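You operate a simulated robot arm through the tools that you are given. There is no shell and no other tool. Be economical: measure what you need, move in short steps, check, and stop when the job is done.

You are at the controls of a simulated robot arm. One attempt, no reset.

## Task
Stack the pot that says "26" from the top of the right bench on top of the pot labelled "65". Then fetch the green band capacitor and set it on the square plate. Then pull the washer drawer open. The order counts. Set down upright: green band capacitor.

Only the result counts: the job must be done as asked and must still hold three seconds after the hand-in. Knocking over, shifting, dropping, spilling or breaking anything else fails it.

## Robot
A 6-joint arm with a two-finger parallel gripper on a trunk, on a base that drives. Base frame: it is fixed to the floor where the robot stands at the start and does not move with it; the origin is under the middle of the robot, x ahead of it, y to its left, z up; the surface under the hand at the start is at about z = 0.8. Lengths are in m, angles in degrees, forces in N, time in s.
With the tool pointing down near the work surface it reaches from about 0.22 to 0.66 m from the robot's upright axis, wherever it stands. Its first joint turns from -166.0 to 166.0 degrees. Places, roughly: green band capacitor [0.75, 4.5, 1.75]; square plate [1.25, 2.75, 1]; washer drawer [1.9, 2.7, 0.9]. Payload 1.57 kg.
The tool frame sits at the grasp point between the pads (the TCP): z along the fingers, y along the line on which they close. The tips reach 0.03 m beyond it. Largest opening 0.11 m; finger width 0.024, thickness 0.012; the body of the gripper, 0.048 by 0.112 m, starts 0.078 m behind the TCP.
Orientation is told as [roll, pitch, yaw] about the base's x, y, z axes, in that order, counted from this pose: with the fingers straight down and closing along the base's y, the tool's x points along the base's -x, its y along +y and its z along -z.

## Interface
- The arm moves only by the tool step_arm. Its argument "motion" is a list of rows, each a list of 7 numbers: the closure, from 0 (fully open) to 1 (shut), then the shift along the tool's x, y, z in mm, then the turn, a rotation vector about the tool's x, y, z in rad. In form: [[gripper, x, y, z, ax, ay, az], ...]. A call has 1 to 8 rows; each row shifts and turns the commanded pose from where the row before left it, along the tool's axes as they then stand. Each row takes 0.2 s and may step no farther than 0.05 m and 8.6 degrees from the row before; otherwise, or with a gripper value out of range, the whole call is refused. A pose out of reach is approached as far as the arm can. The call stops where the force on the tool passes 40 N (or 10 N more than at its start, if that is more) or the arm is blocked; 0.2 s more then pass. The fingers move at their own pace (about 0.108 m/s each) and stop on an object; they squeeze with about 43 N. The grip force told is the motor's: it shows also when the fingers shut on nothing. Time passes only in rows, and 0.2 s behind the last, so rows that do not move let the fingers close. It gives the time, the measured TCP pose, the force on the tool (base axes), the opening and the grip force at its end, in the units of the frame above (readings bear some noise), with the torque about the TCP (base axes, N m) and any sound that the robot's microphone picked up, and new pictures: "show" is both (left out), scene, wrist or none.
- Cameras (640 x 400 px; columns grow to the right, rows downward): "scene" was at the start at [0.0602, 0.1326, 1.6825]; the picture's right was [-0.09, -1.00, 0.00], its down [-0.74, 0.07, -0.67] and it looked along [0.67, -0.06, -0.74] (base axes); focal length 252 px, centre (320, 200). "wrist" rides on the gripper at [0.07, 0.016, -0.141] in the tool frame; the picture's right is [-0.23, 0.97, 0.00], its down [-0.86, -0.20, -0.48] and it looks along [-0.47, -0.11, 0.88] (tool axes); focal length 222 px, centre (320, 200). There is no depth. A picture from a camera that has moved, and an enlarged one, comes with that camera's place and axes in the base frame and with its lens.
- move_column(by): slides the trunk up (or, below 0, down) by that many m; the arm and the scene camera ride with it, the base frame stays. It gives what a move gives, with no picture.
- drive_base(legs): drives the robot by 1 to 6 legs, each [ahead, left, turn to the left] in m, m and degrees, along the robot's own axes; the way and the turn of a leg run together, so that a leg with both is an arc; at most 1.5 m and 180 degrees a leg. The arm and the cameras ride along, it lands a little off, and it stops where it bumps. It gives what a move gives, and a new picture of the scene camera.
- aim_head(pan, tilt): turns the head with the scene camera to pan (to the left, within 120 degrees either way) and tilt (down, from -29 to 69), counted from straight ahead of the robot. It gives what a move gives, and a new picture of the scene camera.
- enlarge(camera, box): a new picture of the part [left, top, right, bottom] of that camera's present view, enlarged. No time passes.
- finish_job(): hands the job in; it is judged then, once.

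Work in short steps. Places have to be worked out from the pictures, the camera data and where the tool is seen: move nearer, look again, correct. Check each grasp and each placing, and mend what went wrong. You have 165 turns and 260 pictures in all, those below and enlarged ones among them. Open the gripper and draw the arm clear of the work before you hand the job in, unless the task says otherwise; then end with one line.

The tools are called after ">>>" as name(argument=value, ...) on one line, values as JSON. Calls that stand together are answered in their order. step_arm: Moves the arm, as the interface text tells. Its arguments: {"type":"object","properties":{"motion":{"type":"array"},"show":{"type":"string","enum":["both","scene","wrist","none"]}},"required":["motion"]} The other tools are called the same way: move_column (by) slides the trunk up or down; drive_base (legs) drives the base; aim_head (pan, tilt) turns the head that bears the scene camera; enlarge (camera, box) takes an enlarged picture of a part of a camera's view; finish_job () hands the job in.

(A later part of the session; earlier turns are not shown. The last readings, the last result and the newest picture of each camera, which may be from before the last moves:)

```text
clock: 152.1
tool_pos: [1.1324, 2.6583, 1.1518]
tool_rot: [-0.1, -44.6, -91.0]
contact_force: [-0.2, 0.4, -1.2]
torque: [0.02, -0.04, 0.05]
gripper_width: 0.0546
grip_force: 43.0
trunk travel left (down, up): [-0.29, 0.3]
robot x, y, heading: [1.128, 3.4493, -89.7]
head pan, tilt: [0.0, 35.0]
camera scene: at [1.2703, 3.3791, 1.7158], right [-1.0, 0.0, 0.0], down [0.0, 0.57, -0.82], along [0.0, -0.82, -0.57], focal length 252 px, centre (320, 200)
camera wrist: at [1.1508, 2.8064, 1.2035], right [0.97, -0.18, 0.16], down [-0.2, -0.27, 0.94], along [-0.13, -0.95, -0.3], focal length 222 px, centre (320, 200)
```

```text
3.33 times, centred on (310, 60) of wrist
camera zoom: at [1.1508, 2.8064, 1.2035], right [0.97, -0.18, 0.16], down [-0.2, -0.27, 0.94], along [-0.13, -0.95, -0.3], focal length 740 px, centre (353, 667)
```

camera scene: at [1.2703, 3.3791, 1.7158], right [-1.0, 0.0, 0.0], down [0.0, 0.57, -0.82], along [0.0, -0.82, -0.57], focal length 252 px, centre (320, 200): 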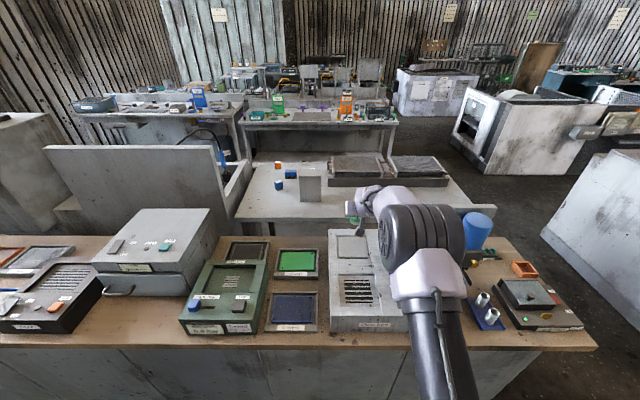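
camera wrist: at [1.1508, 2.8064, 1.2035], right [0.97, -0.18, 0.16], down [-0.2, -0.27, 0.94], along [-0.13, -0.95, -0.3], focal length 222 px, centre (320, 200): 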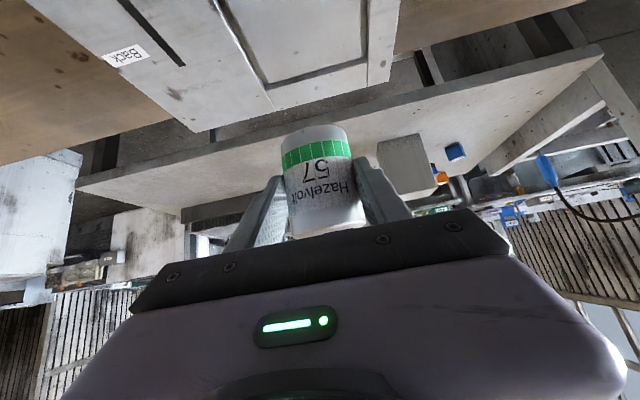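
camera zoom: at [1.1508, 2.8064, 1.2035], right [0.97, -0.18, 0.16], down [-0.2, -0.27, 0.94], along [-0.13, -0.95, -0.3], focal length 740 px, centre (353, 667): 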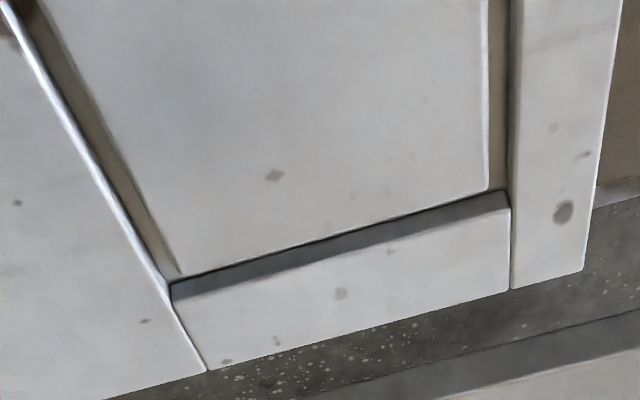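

Plate centre ≈ (1.135, 2.635), in a shallow recess. Move 23 mm further ahead and down to z≈1.05.

>>> step_arm(motion=[[1, 18, 1, 29, 0, 0, 0], [1, 18, 1, 29, 0, 0, 0], [1, 18, 1, 29, 0, 0, 0]], show="both")

>>> enlarge(camera="scene", box=[320, 180, 420, 270])

>>> enlarge(camera="wrist", box=[200, 40, 440, 220])

```text
clock: 152.8
tool_pos: [1.1353, 2.6369, 1.0533]
tool_rot: [-0.1, -44.6, -90.9]
contact_force: [0.5, 0.0, -2.0]
torque: [-0.01, -0.01, 0.03]
gripper_width: 0.0549
grip_force: 42.9
trunk travel left (down, up): [-0.29, 0.3]
robot x, y, heading: [1.1268, 3.4498, -89.8]
head pan, tilt: [0.0, 35.0]
camera scene: at [1.2704, 3.3793, 1.7158], right [-1.0, 0.0, 0.0], down [0.0, 0.57, -0.82], along [0.0, -0.82, -0.57], focal length 252 px, centre (320, 200)
camera wrist: at [1.1534, 2.7843, 1.1041], right [0.97, -0.18, 0.16], down [-0.2, -0.27, 0.94], along [-0.13, -0.95, -0.3], focal length 222 px, centre (320, 200)
```

scene: 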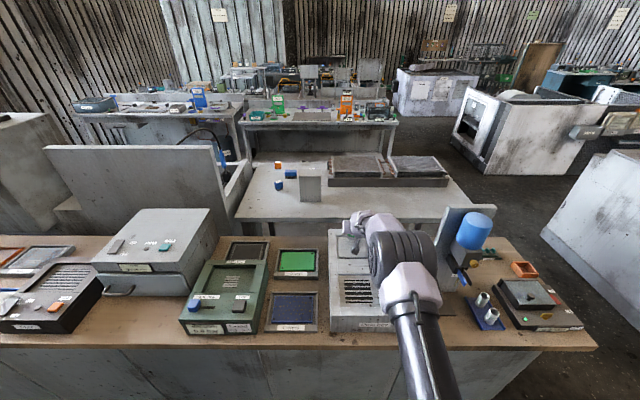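
wrist: 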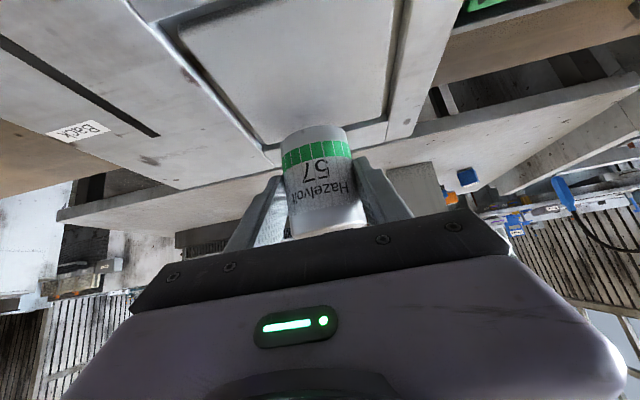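

```text
4.44 times, centred on (370, 225) of scene
camera zoom: at [1.2704, 3.3793, 1.7158], right [-1.0, 0.0, 0.0], down [0.0, 0.57, -0.82], along [0.0, -0.82, -0.57], focal length 1119 px, centre (98, 89)
```

zoom: 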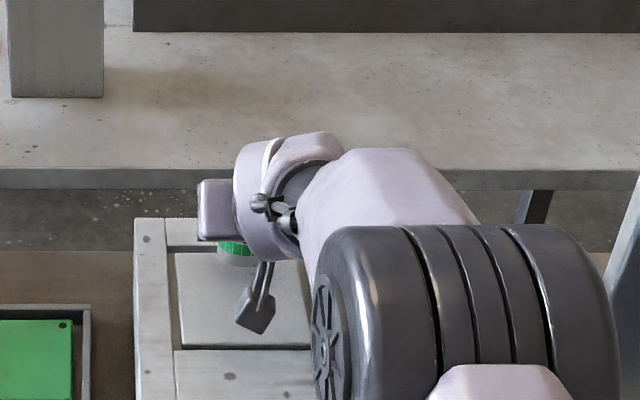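

```text
2.22 times, centred on (320, 130) of wrist
camera zoom: at [1.1534, 2.7843, 1.1041], right [0.97, -0.18, 0.16], down [-0.2, -0.27, 0.94], along [-0.13, -0.95, -0.3], focal length 494 px, centre (320, 356)
```

zoom: 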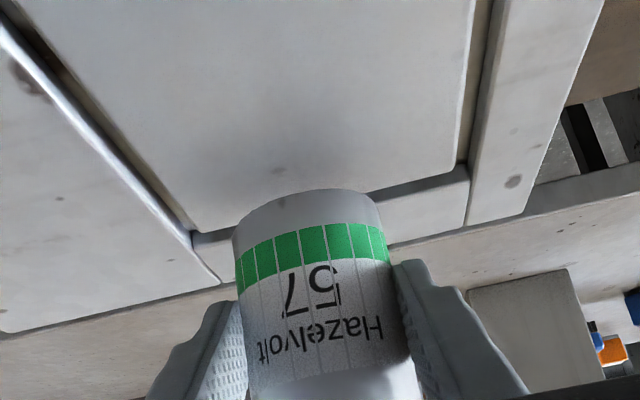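

Refined: plate top z≈0.975, centre about (1.137, 2.648). Move back 8 mm and down 20 mm, then creep.

>>> step_arm(motion=[[1, 10, 1, 4, 0, 0, 0], [1, 10, 1, 4, 0, 0, 0]], show="none")

>>> step_arm(motion=[[1, 2, 0, 2, 0, 0, 0]], show="wrist")

```text
clock: 153.4
tool_pos: [1.138, 2.6469, 1.0324]
tool_rot: [0.1, -44.7, -91.1]
contact_force: [0.6, 0.4, 0.0]
torque: [0.05, 0.0, -0.02]
gripper_width: 0.0544
grip_force: 42.4
trunk travel left (down, up): [-0.29, 0.3]
robot x, y, heading: [1.1277, 3.4494, -90.1]
head pan, tilt: [0.0, 35.0]
```

```text
clock: 153.8
tool_pos: [1.1372, 2.6468, 1.032]
tool_rot: [0.0, -44.8, -91.0]
contact_force: [-1.0, -1.1, 8.9]
torque: [-0.25, -0.08, -0.04]
gripper_width: 0.0542
grip_force: 43.4
trunk travel left (down, up): [-0.29, 0.3]
robot x, y, heading: [1.127, 3.4478, -90.2]
head pan, tilt: [0.0, 35.0]
camera wrist: at [1.1561, 2.7947, 1.0824], right [0.97, -0.18, 0.16], down [-0.2, -0.27, 0.94], along [-0.13, -0.95, -0.29], focal length 222 px, centre (320, 200)
```

wrist: 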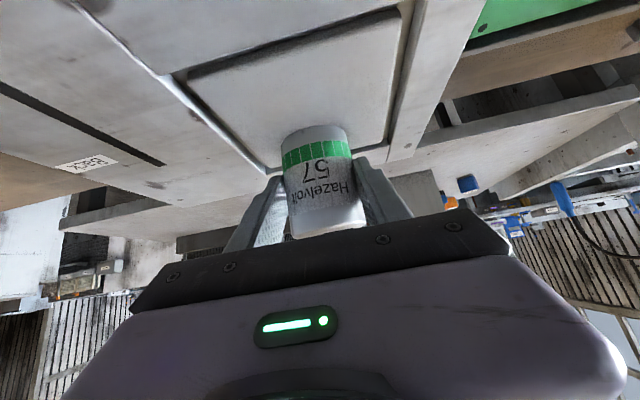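

Contact (9 N). Press 1.5 mm more to seat flat.

>>> step_arm(motion=[[1, 1, 0, 1, 0, 0, 0]], show="none")

>>> enlarge(camera="wrist", box=[220, 80, 420, 230])

>>> enlarge(camera="scene", box=[320, 190, 400, 270])

```text
clock: 154.2
tool_pos: [1.1372, 2.6474, 1.031]
tool_rot: [0.0, -45.0, -91.1]
contact_force: [-2.9, -2.2, 18.6]
torque: [-0.48, 0.05, -0.1]
gripper_width: 0.0548
grip_force: 43.1
trunk travel left (down, up): [-0.29, 0.3]
robot x, y, heading: [1.1259, 3.4492, -89.8]
head pan, tilt: [0.0, 35.0]
```

```text
2.67 times, centred on (320, 155) of wrist
camera zoom: at [1.1562, 2.7949, 1.0819], right [0.97, -0.18, 0.16], down [-0.2, -0.26, 0.94], along [-0.13, -0.95, -0.29], focal length 592 px, centre (320, 320)
```

zoom: 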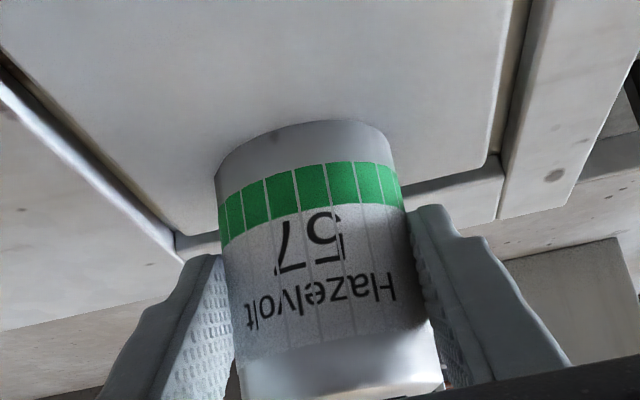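

```text
5.00 times, centred on (360, 230) of scene
camera zoom: at [1.2697, 3.3829, 1.7163], right [-1.0, 0.0, 0.0], down [0.0, 0.57, -0.82], along [0.0, -0.82, -0.57], focal length 1259 px, centre (120, 50)
```

zoom: 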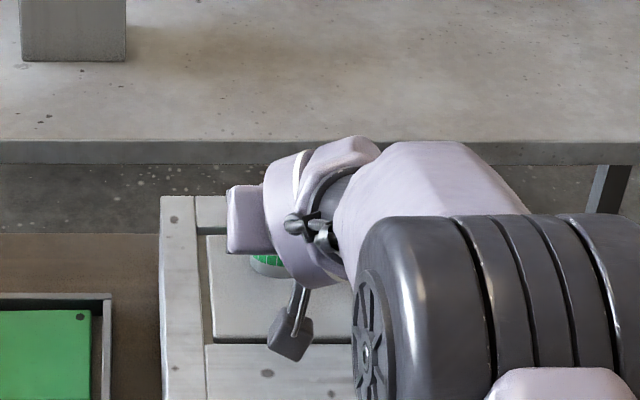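

The off-centre torque and the view show the can's axis lies ~20–25 mm beyond the TCP, so it is near the plate's far edge. I lift 10 mm, move back 34 mm and set down again at the centre.

>>> step_arm(motion=[[1, -8, 0, -8, 0, 0, 0], [1, 12, 3, -12, 0, 0, 0], [1, 12, 2, -12, 0, 0, 0], [1, 4, 0, 4, 0, 0, 0]], show="wrist")

>>> enlarge(camera="wrist", box=[220, 80, 420, 230])

```text
clock: 155.2
tool_pos: [1.1392, 2.6704, 1.034]
tool_rot: [0.1, -44.7, -91.1]
contact_force: [-0.3, 0.5, -1.3]
torque: [-0.01, 0.01, 0.01]
gripper_width: 0.0545
grip_force: 42.6
out of reach, approached as far as the arm can: row 3
trunk travel left (down, up): [-0.29, 0.3]
robot x, y, heading: [1.131, 3.4471, -90.1]
head pan, tilt: [0.0, 35.0]
camera wrist: at [1.1587, 2.8175, 1.0851], right [0.97, -0.18, 0.16], down [-0.21, -0.27, 0.94], along [-0.13, -0.95, -0.3], focal length 222 px, centre (320, 200)
```

wrist: 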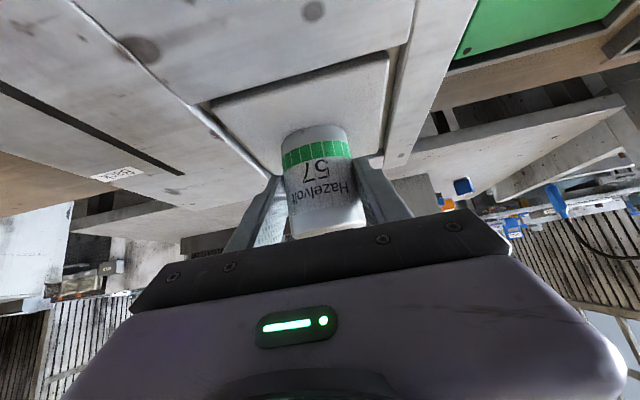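

```text
2.67 times, centred on (320, 155) of wrist
camera zoom: at [1.1587, 2.8175, 1.0851], right [0.97, -0.18, 0.16], down [-0.21, -0.27, 0.94], along [-0.13, -0.95, -0.3], focal length 592 px, centre (320, 320)
```

zoom: 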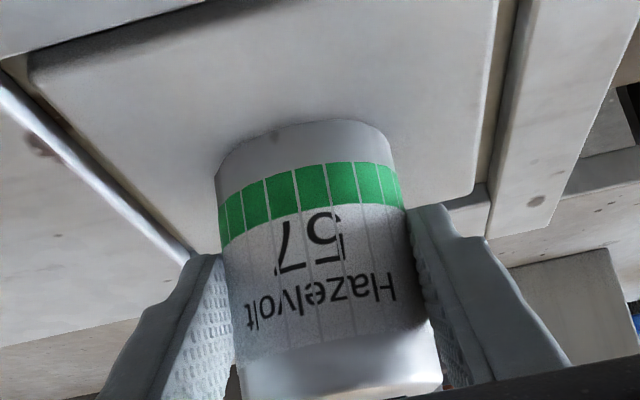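

Now the can's axis is at about y≈2.65, well on the plate. Lower in 2 mm steps.

>>> step_arm(motion=[[1, 2, 0, 2, 0, 0, 0]], show="none")

>>> step_arm(motion=[[1, 1, 0, 1, 0, 0, 0]], show="none")

```text
clock: 155.7
tool_pos: [1.1407, 2.6688, 1.0311]
tool_rot: [0.1, -44.8, -91.0]
contact_force: [0.0, 0.9, 2.8]
torque: [-0.13, -0.04, 0.01]
gripper_width: 0.0545
grip_force: 42.9
trunk travel left (down, up): [-0.29, 0.3]
robot x, y, heading: [1.1246, 3.4502, -89.9]
head pan, tilt: [0.0, 35.0]
```

```text
clock: 156.1
tool_pos: [1.1393, 2.6698, 1.032]
tool_rot: [0.1, -44.8, -91.1]
contact_force: [-1.0, -2.9, 8.2]
torque: [-0.34, 0.04, -0.07]
gripper_width: 0.0543
grip_force: 43.2
trunk travel left (down, up): [-0.29, 0.3]
robot x, y, heading: [1.1316, 3.4511, -89.7]
head pan, tilt: [0.0, 35.0]
```

Contact torque is consistent with flat seating. Press slightly more, then open gradually.

>>> step_arm(motion=[[1, 1, 0, 1, 0, 0, 0]], show="none")

>>> step_arm(motion=[[0.46, 0, 0, 0, 0, 0, 0], [0.4, 0, 0, 0, 0, 0, 0], [0.3, 0, 0, 0, 0, 0, 0], [0.2, 0, 0, 0, 0, 0, 0]], show="wrist")

>>> enlarge(camera="wrist", box=[220, 80, 420, 230])

```text
clock: 156.4
tool_pos: [1.1408, 2.6709, 1.0304]
tool_rot: [0.0, -44.9, -91.1]
contact_force: [-3.0, -2.8, 17.6]
torque: [-0.54, 0.02, -0.09]
gripper_width: 0.0546
grip_force: 42.5
trunk travel left (down, up): [-0.29, 0.3]
robot x, y, heading: [1.1263, 3.4511, -89.9]
head pan, tilt: [0.0, 35.0]
```

```text
clock: 157.4
tool_pos: [1.1412, 2.671, 1.0279]
tool_rot: [0.0, -44.6, -91.2]
contact_force: [-0.2, 0.5, 0.3]
torque: [0.01, 0.01, -0.05]
gripper_width: 0.0882
grip_force: 0.1
trunk travel left (down, up): [-0.29, 0.3]
robot x, y, heading: [1.1289, 3.4458, -90.0]
head pan, tilt: [0.0, 35.0]
camera wrist: at [1.1595, 2.8174, 1.08], right [0.97, -0.18, 0.16], down [-0.2, -0.27, 0.94], along [-0.13, -0.95, -0.3], focal length 222 px, centre (320, 200)
```

wrist: 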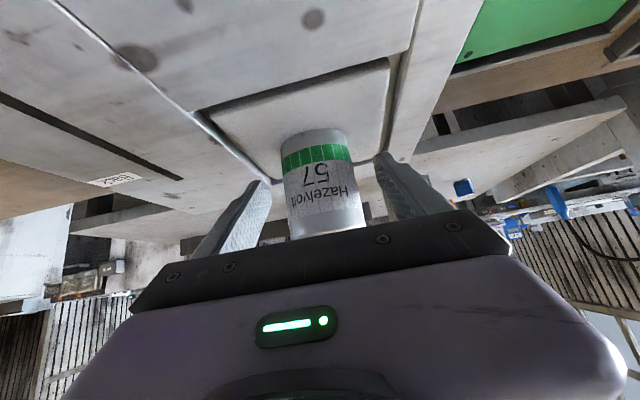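

```text
2.67 times, centred on (320, 155) of wrist
camera zoom: at [1.1595, 2.8174, 1.08], right [0.97, -0.18, 0.16], down [-0.2, -0.27, 0.94], along [-0.13, -0.95, -0.3], focal length 592 px, centre (320, 320)
```

zoom: 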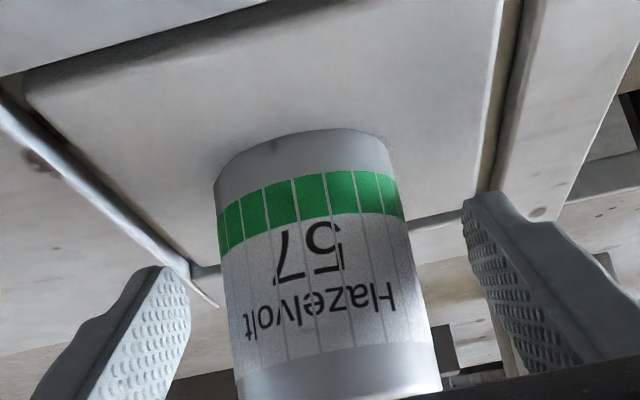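

Capacitor stands. Withdraw along the tool axis.

>>> step_arm(motion=[[0.2, 0, 0, -20, 0, 0, 0], [0.2, 0, 0, -30, 0, 0, 0], [0.2, 0, 0, -40, 0, 0, 0], [0.2, -20, 0, -40, 0, 0, 0], [0.2, -20, 0, -40, 0, 0, 0]], show="both")

```text
clock: 158.7
tool_pos: [1.1418, 2.7565, 1.1705]
tool_rot: [-0.2, -44.7, -90.7]
contact_force: [0.5, 0.7, 1.0]
torque: [0.0, -0.01, -0.05]
gripper_width: 0.088
grip_force: 0.1
out of reach, approached as far as the arm can: row 1
trunk travel left (down, up): [-0.29, 0.3]
robot x, y, heading: [1.1294, 3.4509, -89.6]
head pan, tilt: [0.0, 35.0]
camera scene: at [1.2703, 3.382, 1.716], right [-1.0, 0.0, 0.0], down [0.0, 0.57, -0.82], along [0.0, -0.82, -0.57], focal length 252 px, centre (320, 200)
camera wrist: at [1.1605, 2.9039, 1.2215], right [0.97, -0.18, 0.16], down [-0.2, -0.27, 0.94], along [-0.12, -0.95, -0.3], focal length 222 px, centre (320, 200)
```

scene: 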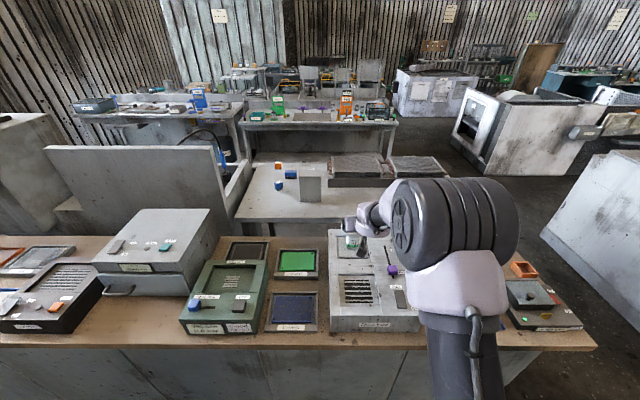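
wrist: 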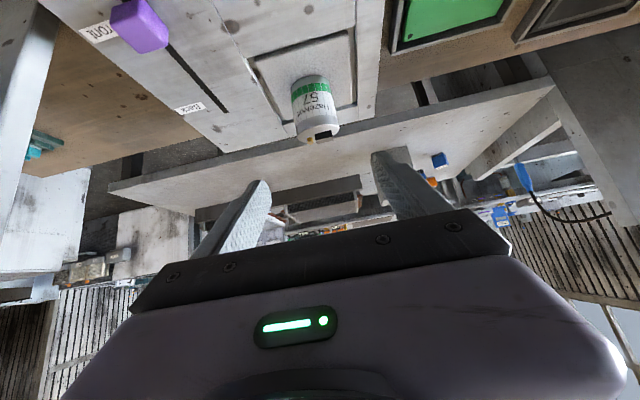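

Capacitor stands upright on the plate. Raise the trunk 0.25 and slide along to the washer ("dose") box with the bar handle near (1.96, 2.86, 0.96).

>>> move_column(by=0.25)

>>> drive_base(legs=[[0, 0.75, 0]])

>>> step_arm(motion=[[0.2, 0, 0, 0, 0, 0, 0]], show="wrist")

```text
clock: 161.2
tool_pos: [1.1433, 2.7543, 1.4195]
tool_rot: [0.0, -44.7, -91.1]
contact_force: [0.8, 0.9, -0.3]
torque: [0.03, 0.03, 0.0]
gripper_width: 0.0879
grip_force: 0.1
trunk travel left (down, up): [-0.54, 0.05]
robot x, y, heading: [1.1301, 3.4488, -89.7]
head pan, tilt: [0.0, 35.0]
```

```text
clock: 165.3
tool_pos: [1.8833, 2.7523, 1.419]
tool_rot: [0.1, -44.7, -92.1]
contact_force: [0.0, 0.2, 0.6]
torque: [0.01, -0.02, 0.0]
gripper_width: 0.088
grip_force: 0.0
trunk travel left (down, up): [-0.54, 0.05]
robot x, y, heading: [1.882, 3.4476, -90.9]
head pan, tilt: [0.0, 35.0]
camera scene: at [2.0212, 3.3755, 1.9659], right [-1.0, 0.01, 0.0], down [0.01, 0.57, -0.82], along [-0.01, -0.82, -0.57], focal length 252 px, centre (320, 200)
```

scene: 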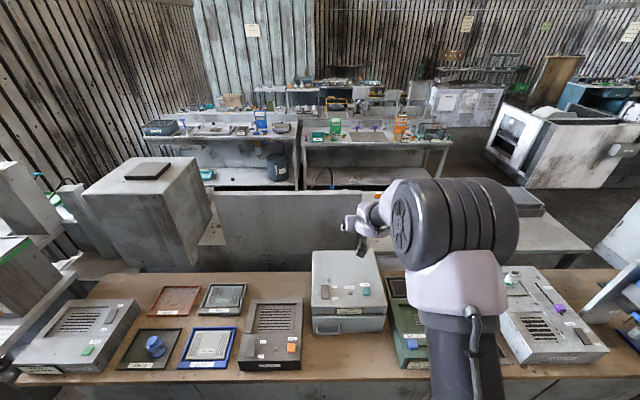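

```text
clock: 165.7
tool_pos: [1.8822, 2.7513, 1.4195]
tool_rot: [0.1, -44.7, -91.9]
contact_force: [-0.2, 0.2, 0.1]
torque: [0.0, 0.0, 0.01]
gripper_width: 0.0878
grip_force: 0.0
trunk travel left (down, up): [-0.54, 0.05]
robot x, y, heading: [1.877, 3.4446, -90.7]
head pan, tilt: [0.0, 35.0]
camera wrist: at [1.9031, 2.8992, 1.4708], right [0.97, -0.2, 0.16], down [-0.21, -0.26, 0.94], along [-0.14, -0.94, -0.3], focal length 222 px, centre (320, 200)
```

wrist: 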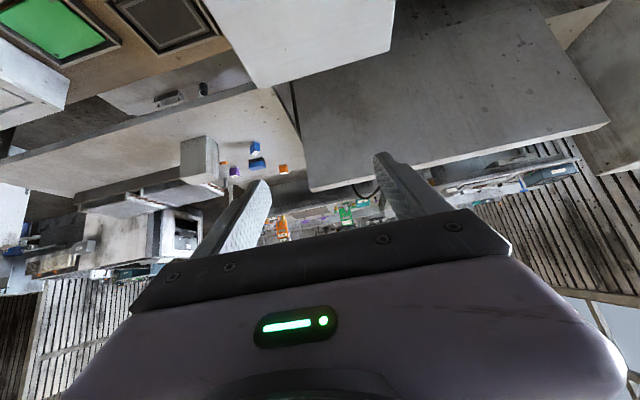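

Zoom on the box to read the label and see the handle.

>>> enlarge(camera="scene", box=[290, 240, 410, 350])

>>> enlarge(camera="scene", box=[0, 270, 320, 400])

>>> enlarge(camera="scene", box=[490, 250, 620, 350])

```text
3.64 times, centred on (350, 295) of scene
camera zoom: at [2.0204, 3.3755, 1.966], right [-1.0, 0.01, 0.0], down [0.01, 0.57, -0.82], along [-0.01, -0.82, -0.57], focal length 916 px, centre (211, -146)
```

zoom: 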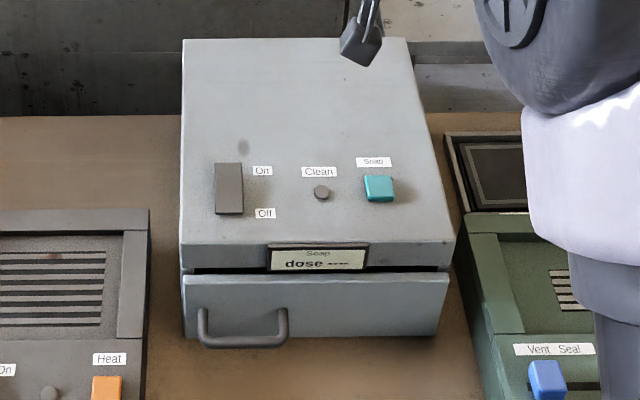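

```text
2.00 times, centred on (160, 335) of scene
camera zoom: at [2.0204, 3.3755, 1.966], right [-1.0, 0.01, 0.0], down [0.01, 0.57, -0.82], along [-0.01, -0.82, -0.57], focal length 504 px, centre (640, -70)
```

zoom: 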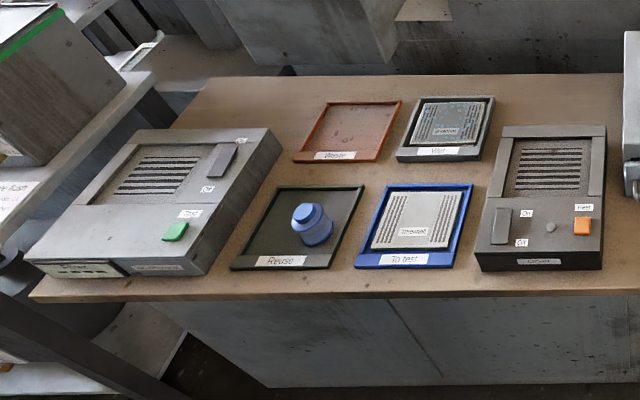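

```text
4.00 times, centred on (555, 300) of scene
camera zoom: at [2.0204, 3.3755, 1.966], right [-1.0, 0.01, 0.0], down [0.01, 0.57, -0.82], along [-0.01, -0.82, -0.57], focal length 1008 px, centre (-620, -200)
```

zoom: 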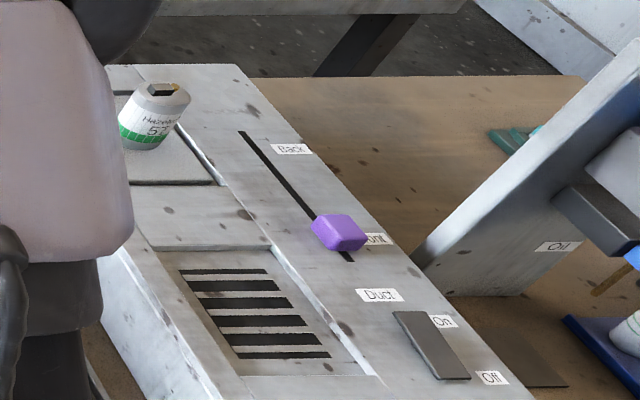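

The soap-dose drawer is the washer drawer with a bar handle at about (1.97, 2.857, 0.955). I'll hook the bar with one finger from above with the tool vertical and fingers open along y. First untilt and turn the wrist.

>>> step_arm(motion=[[0, 15, 0, -15, 0, 0.131, 0], [0, 0, 0, 0, 0, 0.131, 0], [0, 0, 0, 0, 0, 0.131, 0], [0, 0, 0, 0, 0, 0.131, 0], [0, 0, 0, 0, 0, 0.131, 0], [0, 0, 0, 0, 0, 0.125, 0], [0, 0, 0, 0, 0, 0, 0.14], [0, 0, 0, 0, 0, 0, 0.14]], show="none")

>>> step_arm(motion=[[0, 0, 0, 0, 0, 0, 0.144], [0, 0, 0, 0, 0, 0, 0.144], [0, 0, 0, 0, 0, 0, 0.144], [0, 0, 0, 0, 0, 0, 0.144], [0, 0, 0, 0, 0, 0, 0.144], [0, 0, 0, 0, 0, 0, 0.144], [0, 0, 0, 0, 0, 0, 0.144], [0, 0, 0, 0, 0, 0, 0.144]], show="none")

>>> step_arm(motion=[[0, 0, 0, 0, 0, 0, 0.1]], show="both")

```text
clock: 167.5
tool_pos: [1.8686, 2.7534, 1.4224]
tool_rot: [0.4, -10.2, -110.2]
contact_force: [-0.2, 0.1, -0.3]
torque: [0.06, 0.04, 0.04]
gripper_width: 0.1101
grip_force: 0.1
out of reach, approached as far as the arm can: row 1, 2
trunk travel left (down, up): [-0.54, 0.05]
robot x, y, heading: [1.8793, 3.4463, -90.9]
head pan, tilt: [0.0, 35.0]
```

```text
clock: 169.3
tool_pos: [1.8689, 2.754, 1.4228]
tool_rot: [9.5, -3.9, -176.7]
contact_force: [0.6, 0.1, -0.8]
torque: [-0.03, 0.04, -0.01]
gripper_width: 0.1099
grip_force: 0.1
trunk travel left (down, up): [-0.54, 0.05]
robot x, y, heading: [1.8838, 3.4448, -90.9]
head pan, tilt: [0.0, 35.0]
```

```text
clock: 169.7
tool_pos: [1.8676, 2.7528, 1.4233]
tool_rot: [9.8, -2.8, 177.7]
contact_force: [0.8, -0.5, 0.9]
torque: [0.0, -0.03, 0.0]
gripper_width: 0.1099
grip_force: 0.1
trunk travel left (down, up): [-0.54, 0.05]
robot x, y, heading: [1.8804, 3.4458, -90.7]
head pan, tilt: [0.0, 35.0]
camera scene: at [2.0211, 3.3754, 1.9659], right [-1.0, 0.01, 0.0], down [0.01, 0.57, -0.82], along [-0.01, -0.82, -0.57], focal length 252 px, centre (320, 200)
camera wrist: at [1.9452, 2.7578, 1.5611], right [-0.26, -0.95, 0.18], down [-0.82, 0.31, 0.48], along [-0.51, -0.02, -0.86], focal length 222 px, centre (320, 200)
```

scene: 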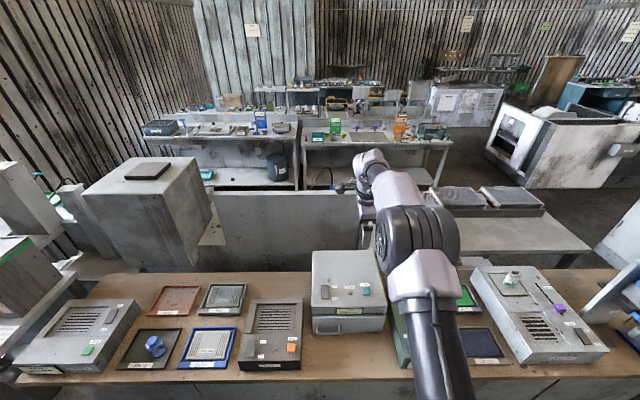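
wrist: 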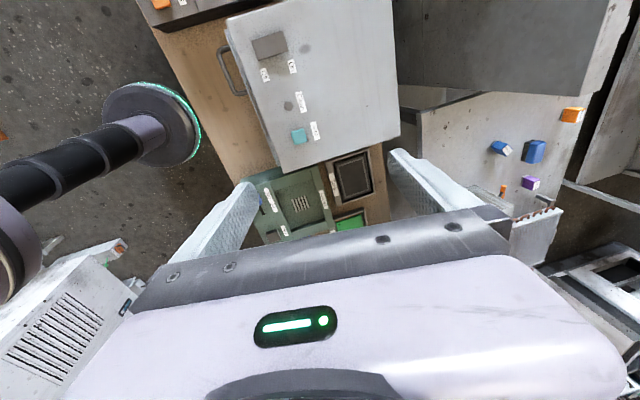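

Residual tilt ~10°; correct it, then move to above the handle's outer side.

>>> step_arm(motion=[[0, 0, 0, 0, 0.14, 0, 0], [0, 0, 0, 0, 0.028, 0.054, -0.03], [0, 27, -39, 0, 0, 0, 0], [0, 27, -39, 0, 0, 0, 0], [0, 27, -39, 0, 0, 0, 0], [0, 26, -39, 0, 0, 0, 0], [0, 0, 0, 45, 0, 0, 0], [0, 0, 0, 45, 0, 0, 0]], show="both")

>>> enlarge(camera="wrist", box=[200, 20, 400, 170])

```text
clock: 171.5
tool_pos: [1.9824, 2.9188, 1.3292]
tool_rot: [0.1, 0.1, 179.6]
contact_force: [-0.1, 0.8, -1.0]
torque: [-0.02, 0.02, 0.0]
gripper_width: 0.11
grip_force: 0.0
out of reach, approached as far as the arm can: row 2
trunk travel left (down, up): [-0.54, 0.05]
robot x, y, heading: [1.8827, 3.445, -90.9]
head pan, tilt: [0.0, 35.0]
camera scene: at [2.0218, 3.3758, 1.9659], right [-1.0, 0.01, 0.0], down [0.01, 0.57, -0.82], along [-0.01, -0.82, -0.57], focal length 252 px, centre (320, 200)
camera wrist: at [2.0507, 2.9013, 1.4708], right [-0.24, -0.97, 0.0], down [-0.85, 0.21, 0.47], along [-0.46, 0.11, -0.88], focal length 222 px, centre (320, 200)
```

scene: 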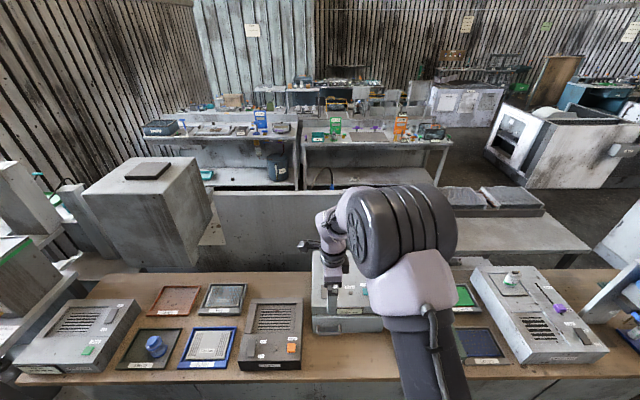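
wrist: 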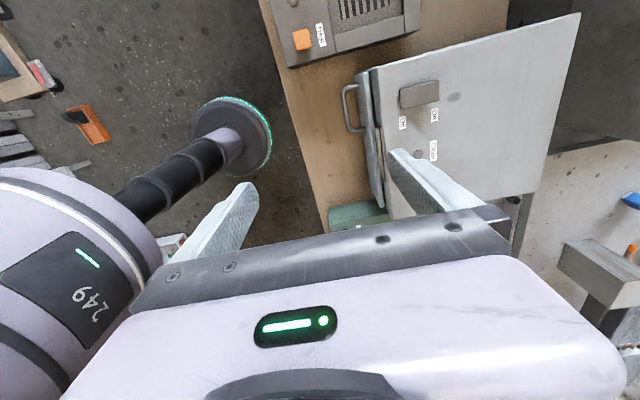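

```text
2.67 times, centred on (300, 95) of wrist
camera zoom: at [2.0507, 2.9013, 1.4708], right [-0.24, -0.97, 0.0], down [-0.85, 0.21, 0.47], along [-0.46, 0.11, -0.88], focal length 592 px, centre (373, 480)
```

zoom: 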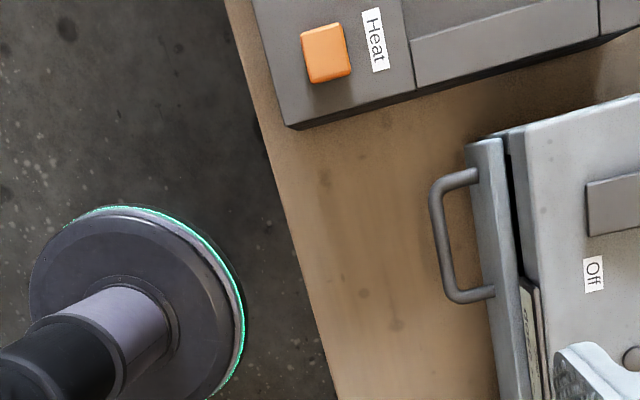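

Handle bar centre ≈ (1.980, 2.856), drawer face ≈ 2.828. Position TCP at y 2.900 (rear finger between bar and face) and go down to z≈1.10 first.

>>> step_arm(motion=[[0, -2, 19, 0, 0, 0, 0], [0, 0, 0, 45, 0, 0, 0], [0, 0, 0, 45, 0, 0, 0], [0, 0, 0, 45, 0, 0, 0], [0, 0, 0, 45, 0, 0, 0], [0, 0, 0, 45, 0, 0, 0]], show="both")

>>> enlarge(camera="wrist", box=[260, 40, 460, 220])

```text
clock: 172.9
tool_pos: [1.9796, 2.8996, 1.1055]
tool_rot: [0.1, 0.2, 179.5]
contact_force: [0.5, -0.5, -0.1]
torque: [0.03, 0.0, -0.01]
gripper_width: 0.1101
grip_force: 0.0
trunk travel left (down, up): [-0.54, 0.05]
robot x, y, heading: [1.8833, 3.446, -90.7]
head pan, tilt: [0.0, 35.0]
camera scene: at [2.0213, 3.3742, 1.9659], right [-1.0, 0.01, 0.0], down [0.01, 0.57, -0.82], along [-0.01, -0.82, -0.57], focal length 252 px, centre (320, 200)
camera wrist: at [2.0479, 2.8821, 1.2472], right [-0.24, -0.97, 0.0], down [-0.86, 0.21, 0.47], along [-0.46, 0.11, -0.88], focal length 222 px, centre (320, 200)
```

scene: 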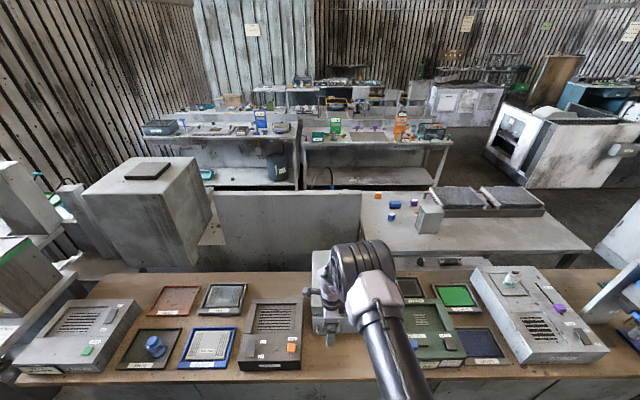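
wrist: 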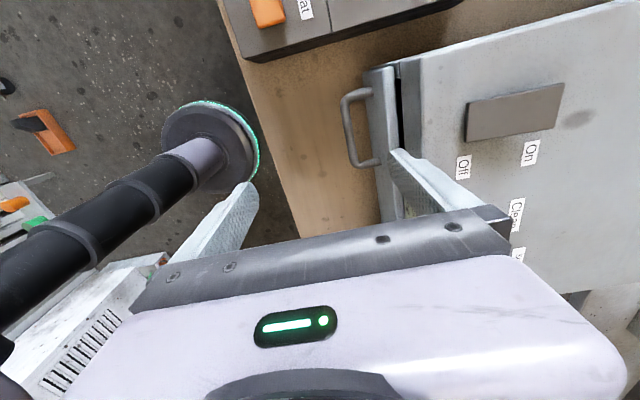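

```text
2.22 times, centred on (360, 130) of wrist
camera zoom: at [2.0479, 2.8821, 1.2472], right [-0.24, -0.97, 0.0], down [-0.86, 0.21, 0.47], along [-0.46, 0.11, -0.88], focal length 494 px, centre (231, 356)
```

zoom: 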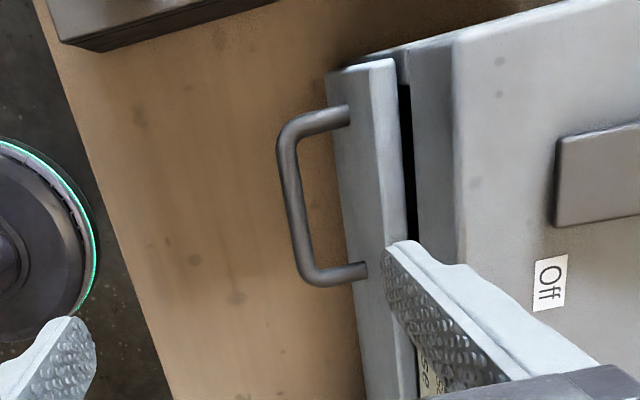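

Bar ≈ (1.984, 2.857, 0.947), face ≈ 2.822: the rear finger fits between. Descend to z≈1.0 and check.

>>> step_arm(motion=[[0, 2, 1, 40, 0, 0, 0], [0, 0, 0, 40, 0, 0, 0], [0, 0, 0, 20, 0, 0, 0]], show="wrist")

>>> enlarge(camera="wrist", box=[260, 40, 460, 220])

```text
clock: 173.7
tool_pos: [1.9808, 2.896, 1.0065]
tool_rot: [0.1, 0.2, 179.6]
contact_force: [0.0, 0.4, -0.2]
torque: [0.03, -0.01, -0.01]
gripper_width: 0.1102
grip_force: 0.1
trunk travel left (down, up): [-0.54, 0.05]
robot x, y, heading: [1.8848, 3.4475, -90.8]
head pan, tilt: [0.0, 35.0]
camera wrist: at [2.0501, 2.8785, 1.1482], right [-0.24, -0.97, 0.0], down [-0.86, 0.21, 0.47], along [-0.46, 0.11, -0.88], focal length 222 px, centre (320, 200)
```

wrist: 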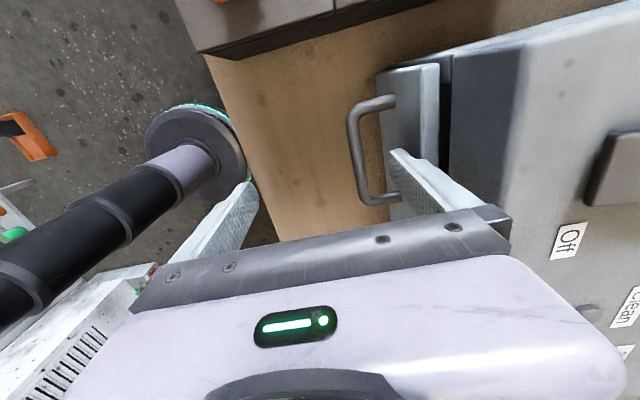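

```text
2.22 times, centred on (360, 130) of wrist
camera zoom: at [2.0501, 2.8785, 1.1482], right [-0.24, -0.97, 0.0], down [-0.86, 0.21, 0.47], along [-0.46, 0.11, -0.88], focal length 494 px, centre (231, 356)
```

zoom: 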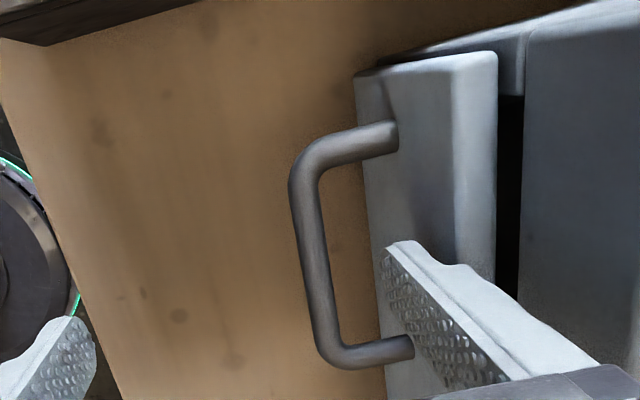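

Alignment good. Descend the final 50 mm slowly.

>>> step_arm(motion=[[0, 0, 0, 15, 0, 0, 0], [0, 0, 0, 15, 0, 0, 0], [0, 0, 0, 15, 0, 0, 0], [0, 0, 0, 5, 0, 0, 0]], show="both")

>>> enlarge(camera="wrist", box=[260, 40, 460, 220])

```text
clock: 174.7
tool_pos: [1.9815, 2.8956, 0.9567]
tool_rot: [0.1, 0.3, 179.5]
contact_force: [2.3, -1.5, 0.5]
torque: [-0.01, 0.01, -0.03]
gripper_width: 0.1099
grip_force: 0.0
trunk travel left (down, up): [-0.54, 0.05]
robot x, y, heading: [1.8805, 3.4475, -91.0]
head pan, tilt: [0.0, 35.0]
camera scene: at [2.0211, 3.3754, 1.9659], right [-1.0, 0.01, 0.0], down [0.01, 0.57, -0.82], along [-0.01, -0.82, -0.57], focal length 252 px, centre (320, 200)
camera wrist: at [2.0495, 2.878, 1.0974], right [-0.24, -0.97, 0.0], down [-0.86, 0.21, 0.47], along [-0.46, 0.11, -0.88], focal length 222 px, centre (320, 200)
```

scene: 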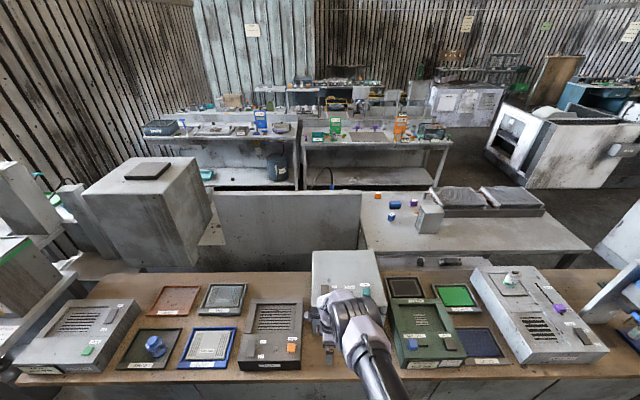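
wrist: 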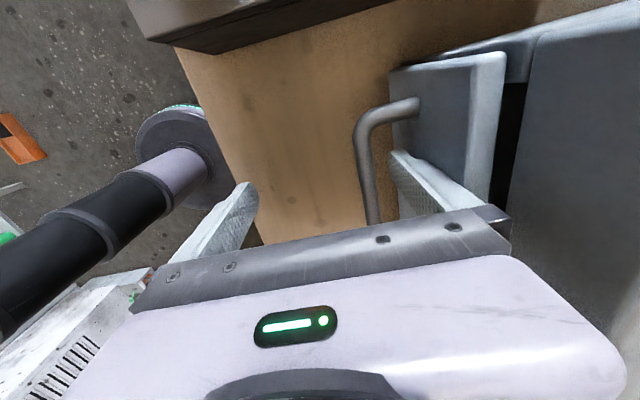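

```text
2.22 times, centred on (360, 130) of wrist
camera zoom: at [2.0495, 2.878, 1.0974], right [-0.24, -0.97, 0.0], down [-0.86, 0.21, 0.47], along [-0.46, 0.11, -0.88], focal length 494 px, centre (231, 356)
```

zoom: 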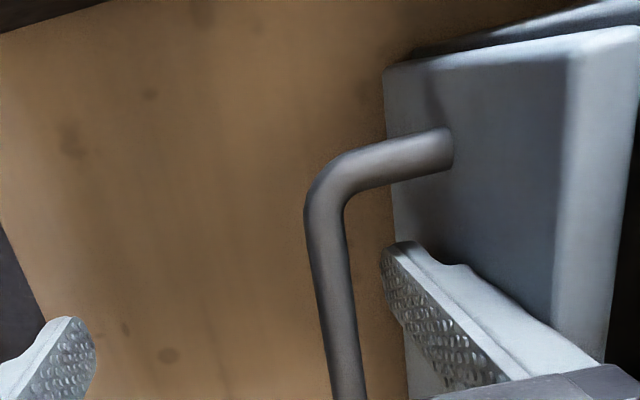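

The finger sits behind the bar. Pull in +y, watching the force.

>>> step_arm(motion=[[0, 0, -8, 0, 0, 0, 0], [0, 0, -8, 0, 0, 0, 0], [0, 0, -8, 0, 0, 0, 0], [0, 0, -8, 0, 0, 0, 0]], show="wrist")

```text
clock: 175.7
tool_pos: [1.9801, 2.9267, 0.9557]
tool_rot: [0.2, 0.1, 179.5]
contact_force: [0.7, -1.4, -0.1]
torque: [-0.05, 0.04, 0.01]
gripper_width: 0.1099
grip_force: 0.0
trunk travel left (down, up): [-0.54, 0.05]
robot x, y, heading: [1.8769, 3.4453, -90.4]
head pan, tilt: [0.0, 35.0]
camera wrist: at [2.0491, 2.9096, 1.0979], right [-0.24, -0.97, 0.0], down [-0.86, 0.21, 0.47], along [-0.46, 0.11, -0.88], focal length 222 px, centre (320, 200)
```

wrist: 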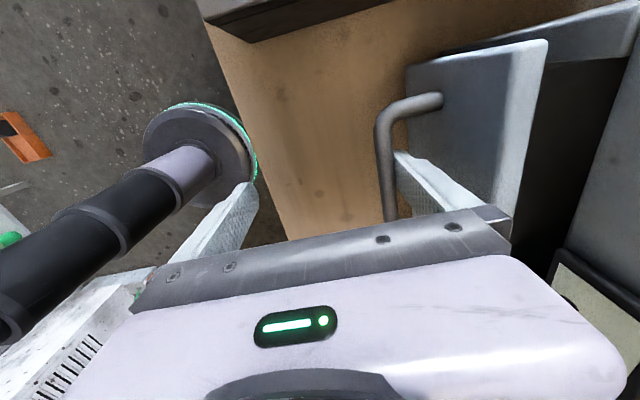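

The drawer is moving easily. Keep pulling.

>>> step_arm(motion=[[0, 0, -10, 0, 0, 0, 0], [0, 0, -10, 0, 0, 0, 0], [0, 0, -10, 0, 0, 0, 0], [0, 0, -10, 0, 0, 0, 0], [0, 0, -10, 0, 0, 0, 0]], show="both")

```text
clock: 176.9
tool_pos: [1.9813, 2.9779, 0.9574]
tool_rot: [0.1, 0.2, 179.6]
contact_force: [-0.1, 0.2, -0.1]
torque: [-0.02, -0.02, -0.01]
gripper_width: 0.1098
grip_force: 0.1
trunk travel left (down, up): [-0.54, 0.05]
robot x, y, heading: [1.8836, 3.444, -90.5]
head pan, tilt: [0.0, 35.0]
camera scene: at [2.0212, 3.3756, 1.9659], right [-1.0, 0.01, 0.0], down [0.01, 0.57, -0.82], along [-0.01, -0.82, -0.57], focal length 252 px, centre (320, 200)
camera wrist: at [2.0503, 2.9604, 1.0983], right [-0.24, -0.97, 0.0], down [-0.85, 0.21, 0.48], along [-0.46, 0.11, -0.88], focal length 222 px, centre (320, 200)
```

scene: 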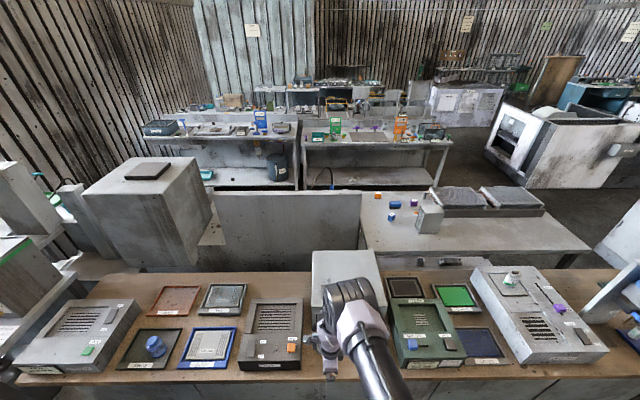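
wrist: 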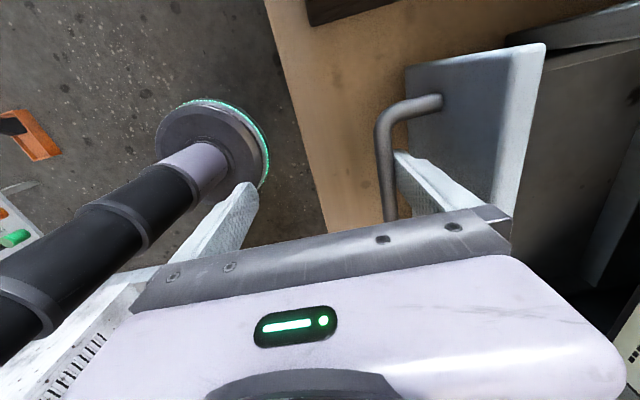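

About 7 cm open. Continue to look for the stop.

>>> step_arm(motion=[[0, 0, -10, 0, 0, 0, 0], [0, 0, -10, 0, 0, 0, 0], [0, 0, -10, 0, 0, 0, 0], [0, 0, -10, 0, 0, 0, 0]], show="wrist")

```text
clock: 177.9
tool_pos: [1.9819, 3.0173, 0.9553]
tool_rot: [0.0, 0.3, 179.5]
contact_force: [0.2, -0.1, 0.4]
torque: [0.0, -0.01, -0.03]
gripper_width: 0.1099
grip_force: 0.1
trunk travel left (down, up): [-0.54, 0.05]
robot x, y, heading: [1.8806, 3.4442, -90.5]
head pan, tilt: [0.0, 35.0]
camera wrist: at [2.0509, 3.0004, 1.0971], right [-0.24, -0.97, 0.0], down [-0.86, 0.21, 0.48], along [-0.46, 0.11, -0.88], focal length 222 px, centre (320, 200)
```

wrist: 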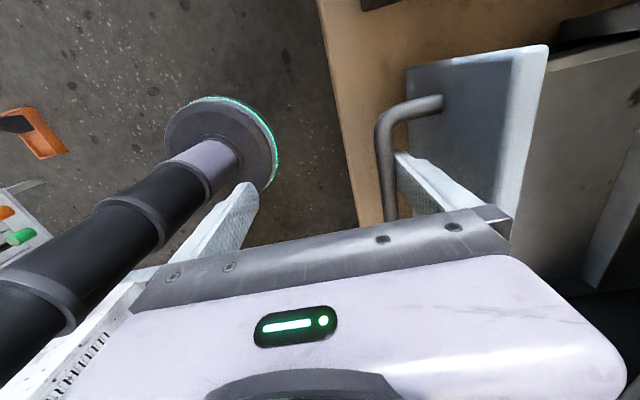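

About 11 cm open, no stop yet; pull 4 cm more.

>>> step_arm(motion=[[0, 0, -8, 0, 0, 0, 0], [0, 0, -8, 0, 0, 0, 0], [0, 0, -8, 0, 0, 0, 0], [0, 0, -8, 0, 0, 0, 0], [0, 0, -8, 0, 0, 0, 0]], show="both")

```text
clock: 179.1
tool_pos: [1.9825, 3.0576, 0.9556]
tool_rot: [0.2, 0.2, 179.6]
contact_force: [0.2, -0.9, -0.8]
torque: [-0.02, -0.01, 0.05]
gripper_width: 0.11
grip_force: 0.1
trunk travel left (down, up): [-0.54, 0.05]
robot x, y, heading: [1.8803, 3.444, -90.9]
head pan, tilt: [0.0, 35.0]
camera scene: at [2.021, 3.3754, 1.9659], right [-1.0, 0.01, 0.0], down [0.01, 0.57, -0.82], along [-0.01, -0.82, -0.57], focal length 252 px, centre (320, 200)
camera wrist: at [2.0513, 3.0404, 1.0973], right [-0.23, -0.97, 0.0], down [-0.85, 0.21, 0.48], along [-0.46, 0.11, -0.88], focal length 222 px, centre (320, 200)
```

scene: 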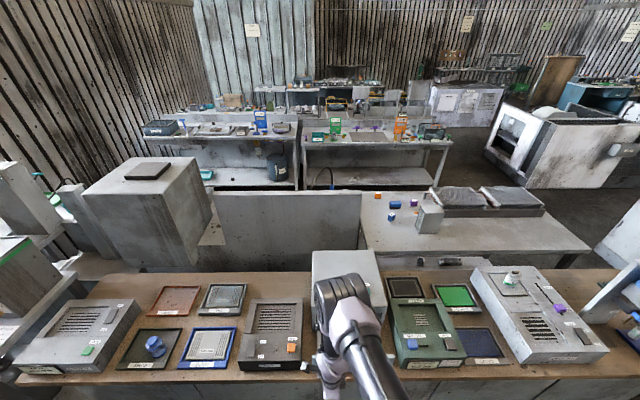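
wrist: 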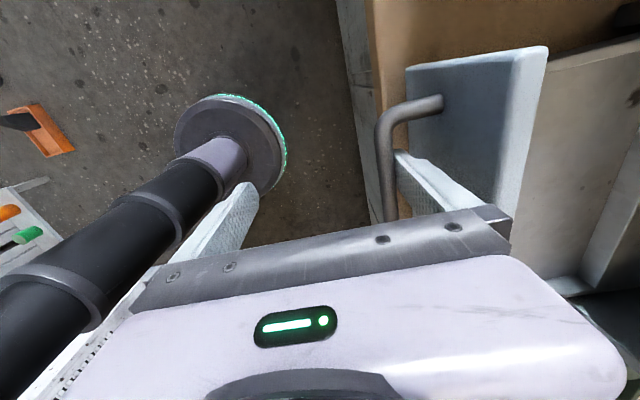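

15 cm open with no stop; continue further gently.

>>> step_arm(motion=[[0, 0, -8, 0, 0, 0, 0], [0, 0, -8, 0, 0, 0, 0], [0, 0, -8, 0, 0, 0, 0], [0, 0, -8, 0, 0, 0, 0], [0, 0, -8, 0, 0, 0, 0]], show="wrist")

```text
clock: 180.3
tool_pos: [1.9846, 3.0979, 0.9572]
tool_rot: [0.1, 0.2, 179.5]
contact_force: [-0.9, -1.0, 0.2]
torque: [0.01, 0.01, -0.05]
gripper_width: 0.11
grip_force: 0.1
trunk travel left (down, up): [-0.54, 0.05]
robot x, y, heading: [1.88, 3.4451, -90.7]
head pan, tilt: [0.0, 35.0]
camera wrist: at [2.0518, 3.0796, 1.0975], right [-0.24, -0.97, 0.0], down [-0.85, 0.21, 0.47], along [-0.46, 0.11, -0.88], focal length 222 px, centre (320, 200)
```

wrist: 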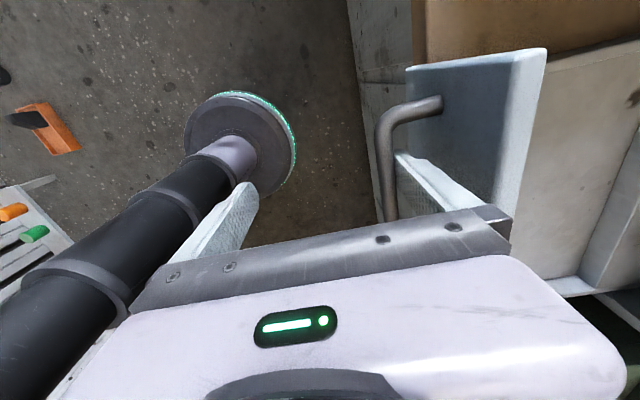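

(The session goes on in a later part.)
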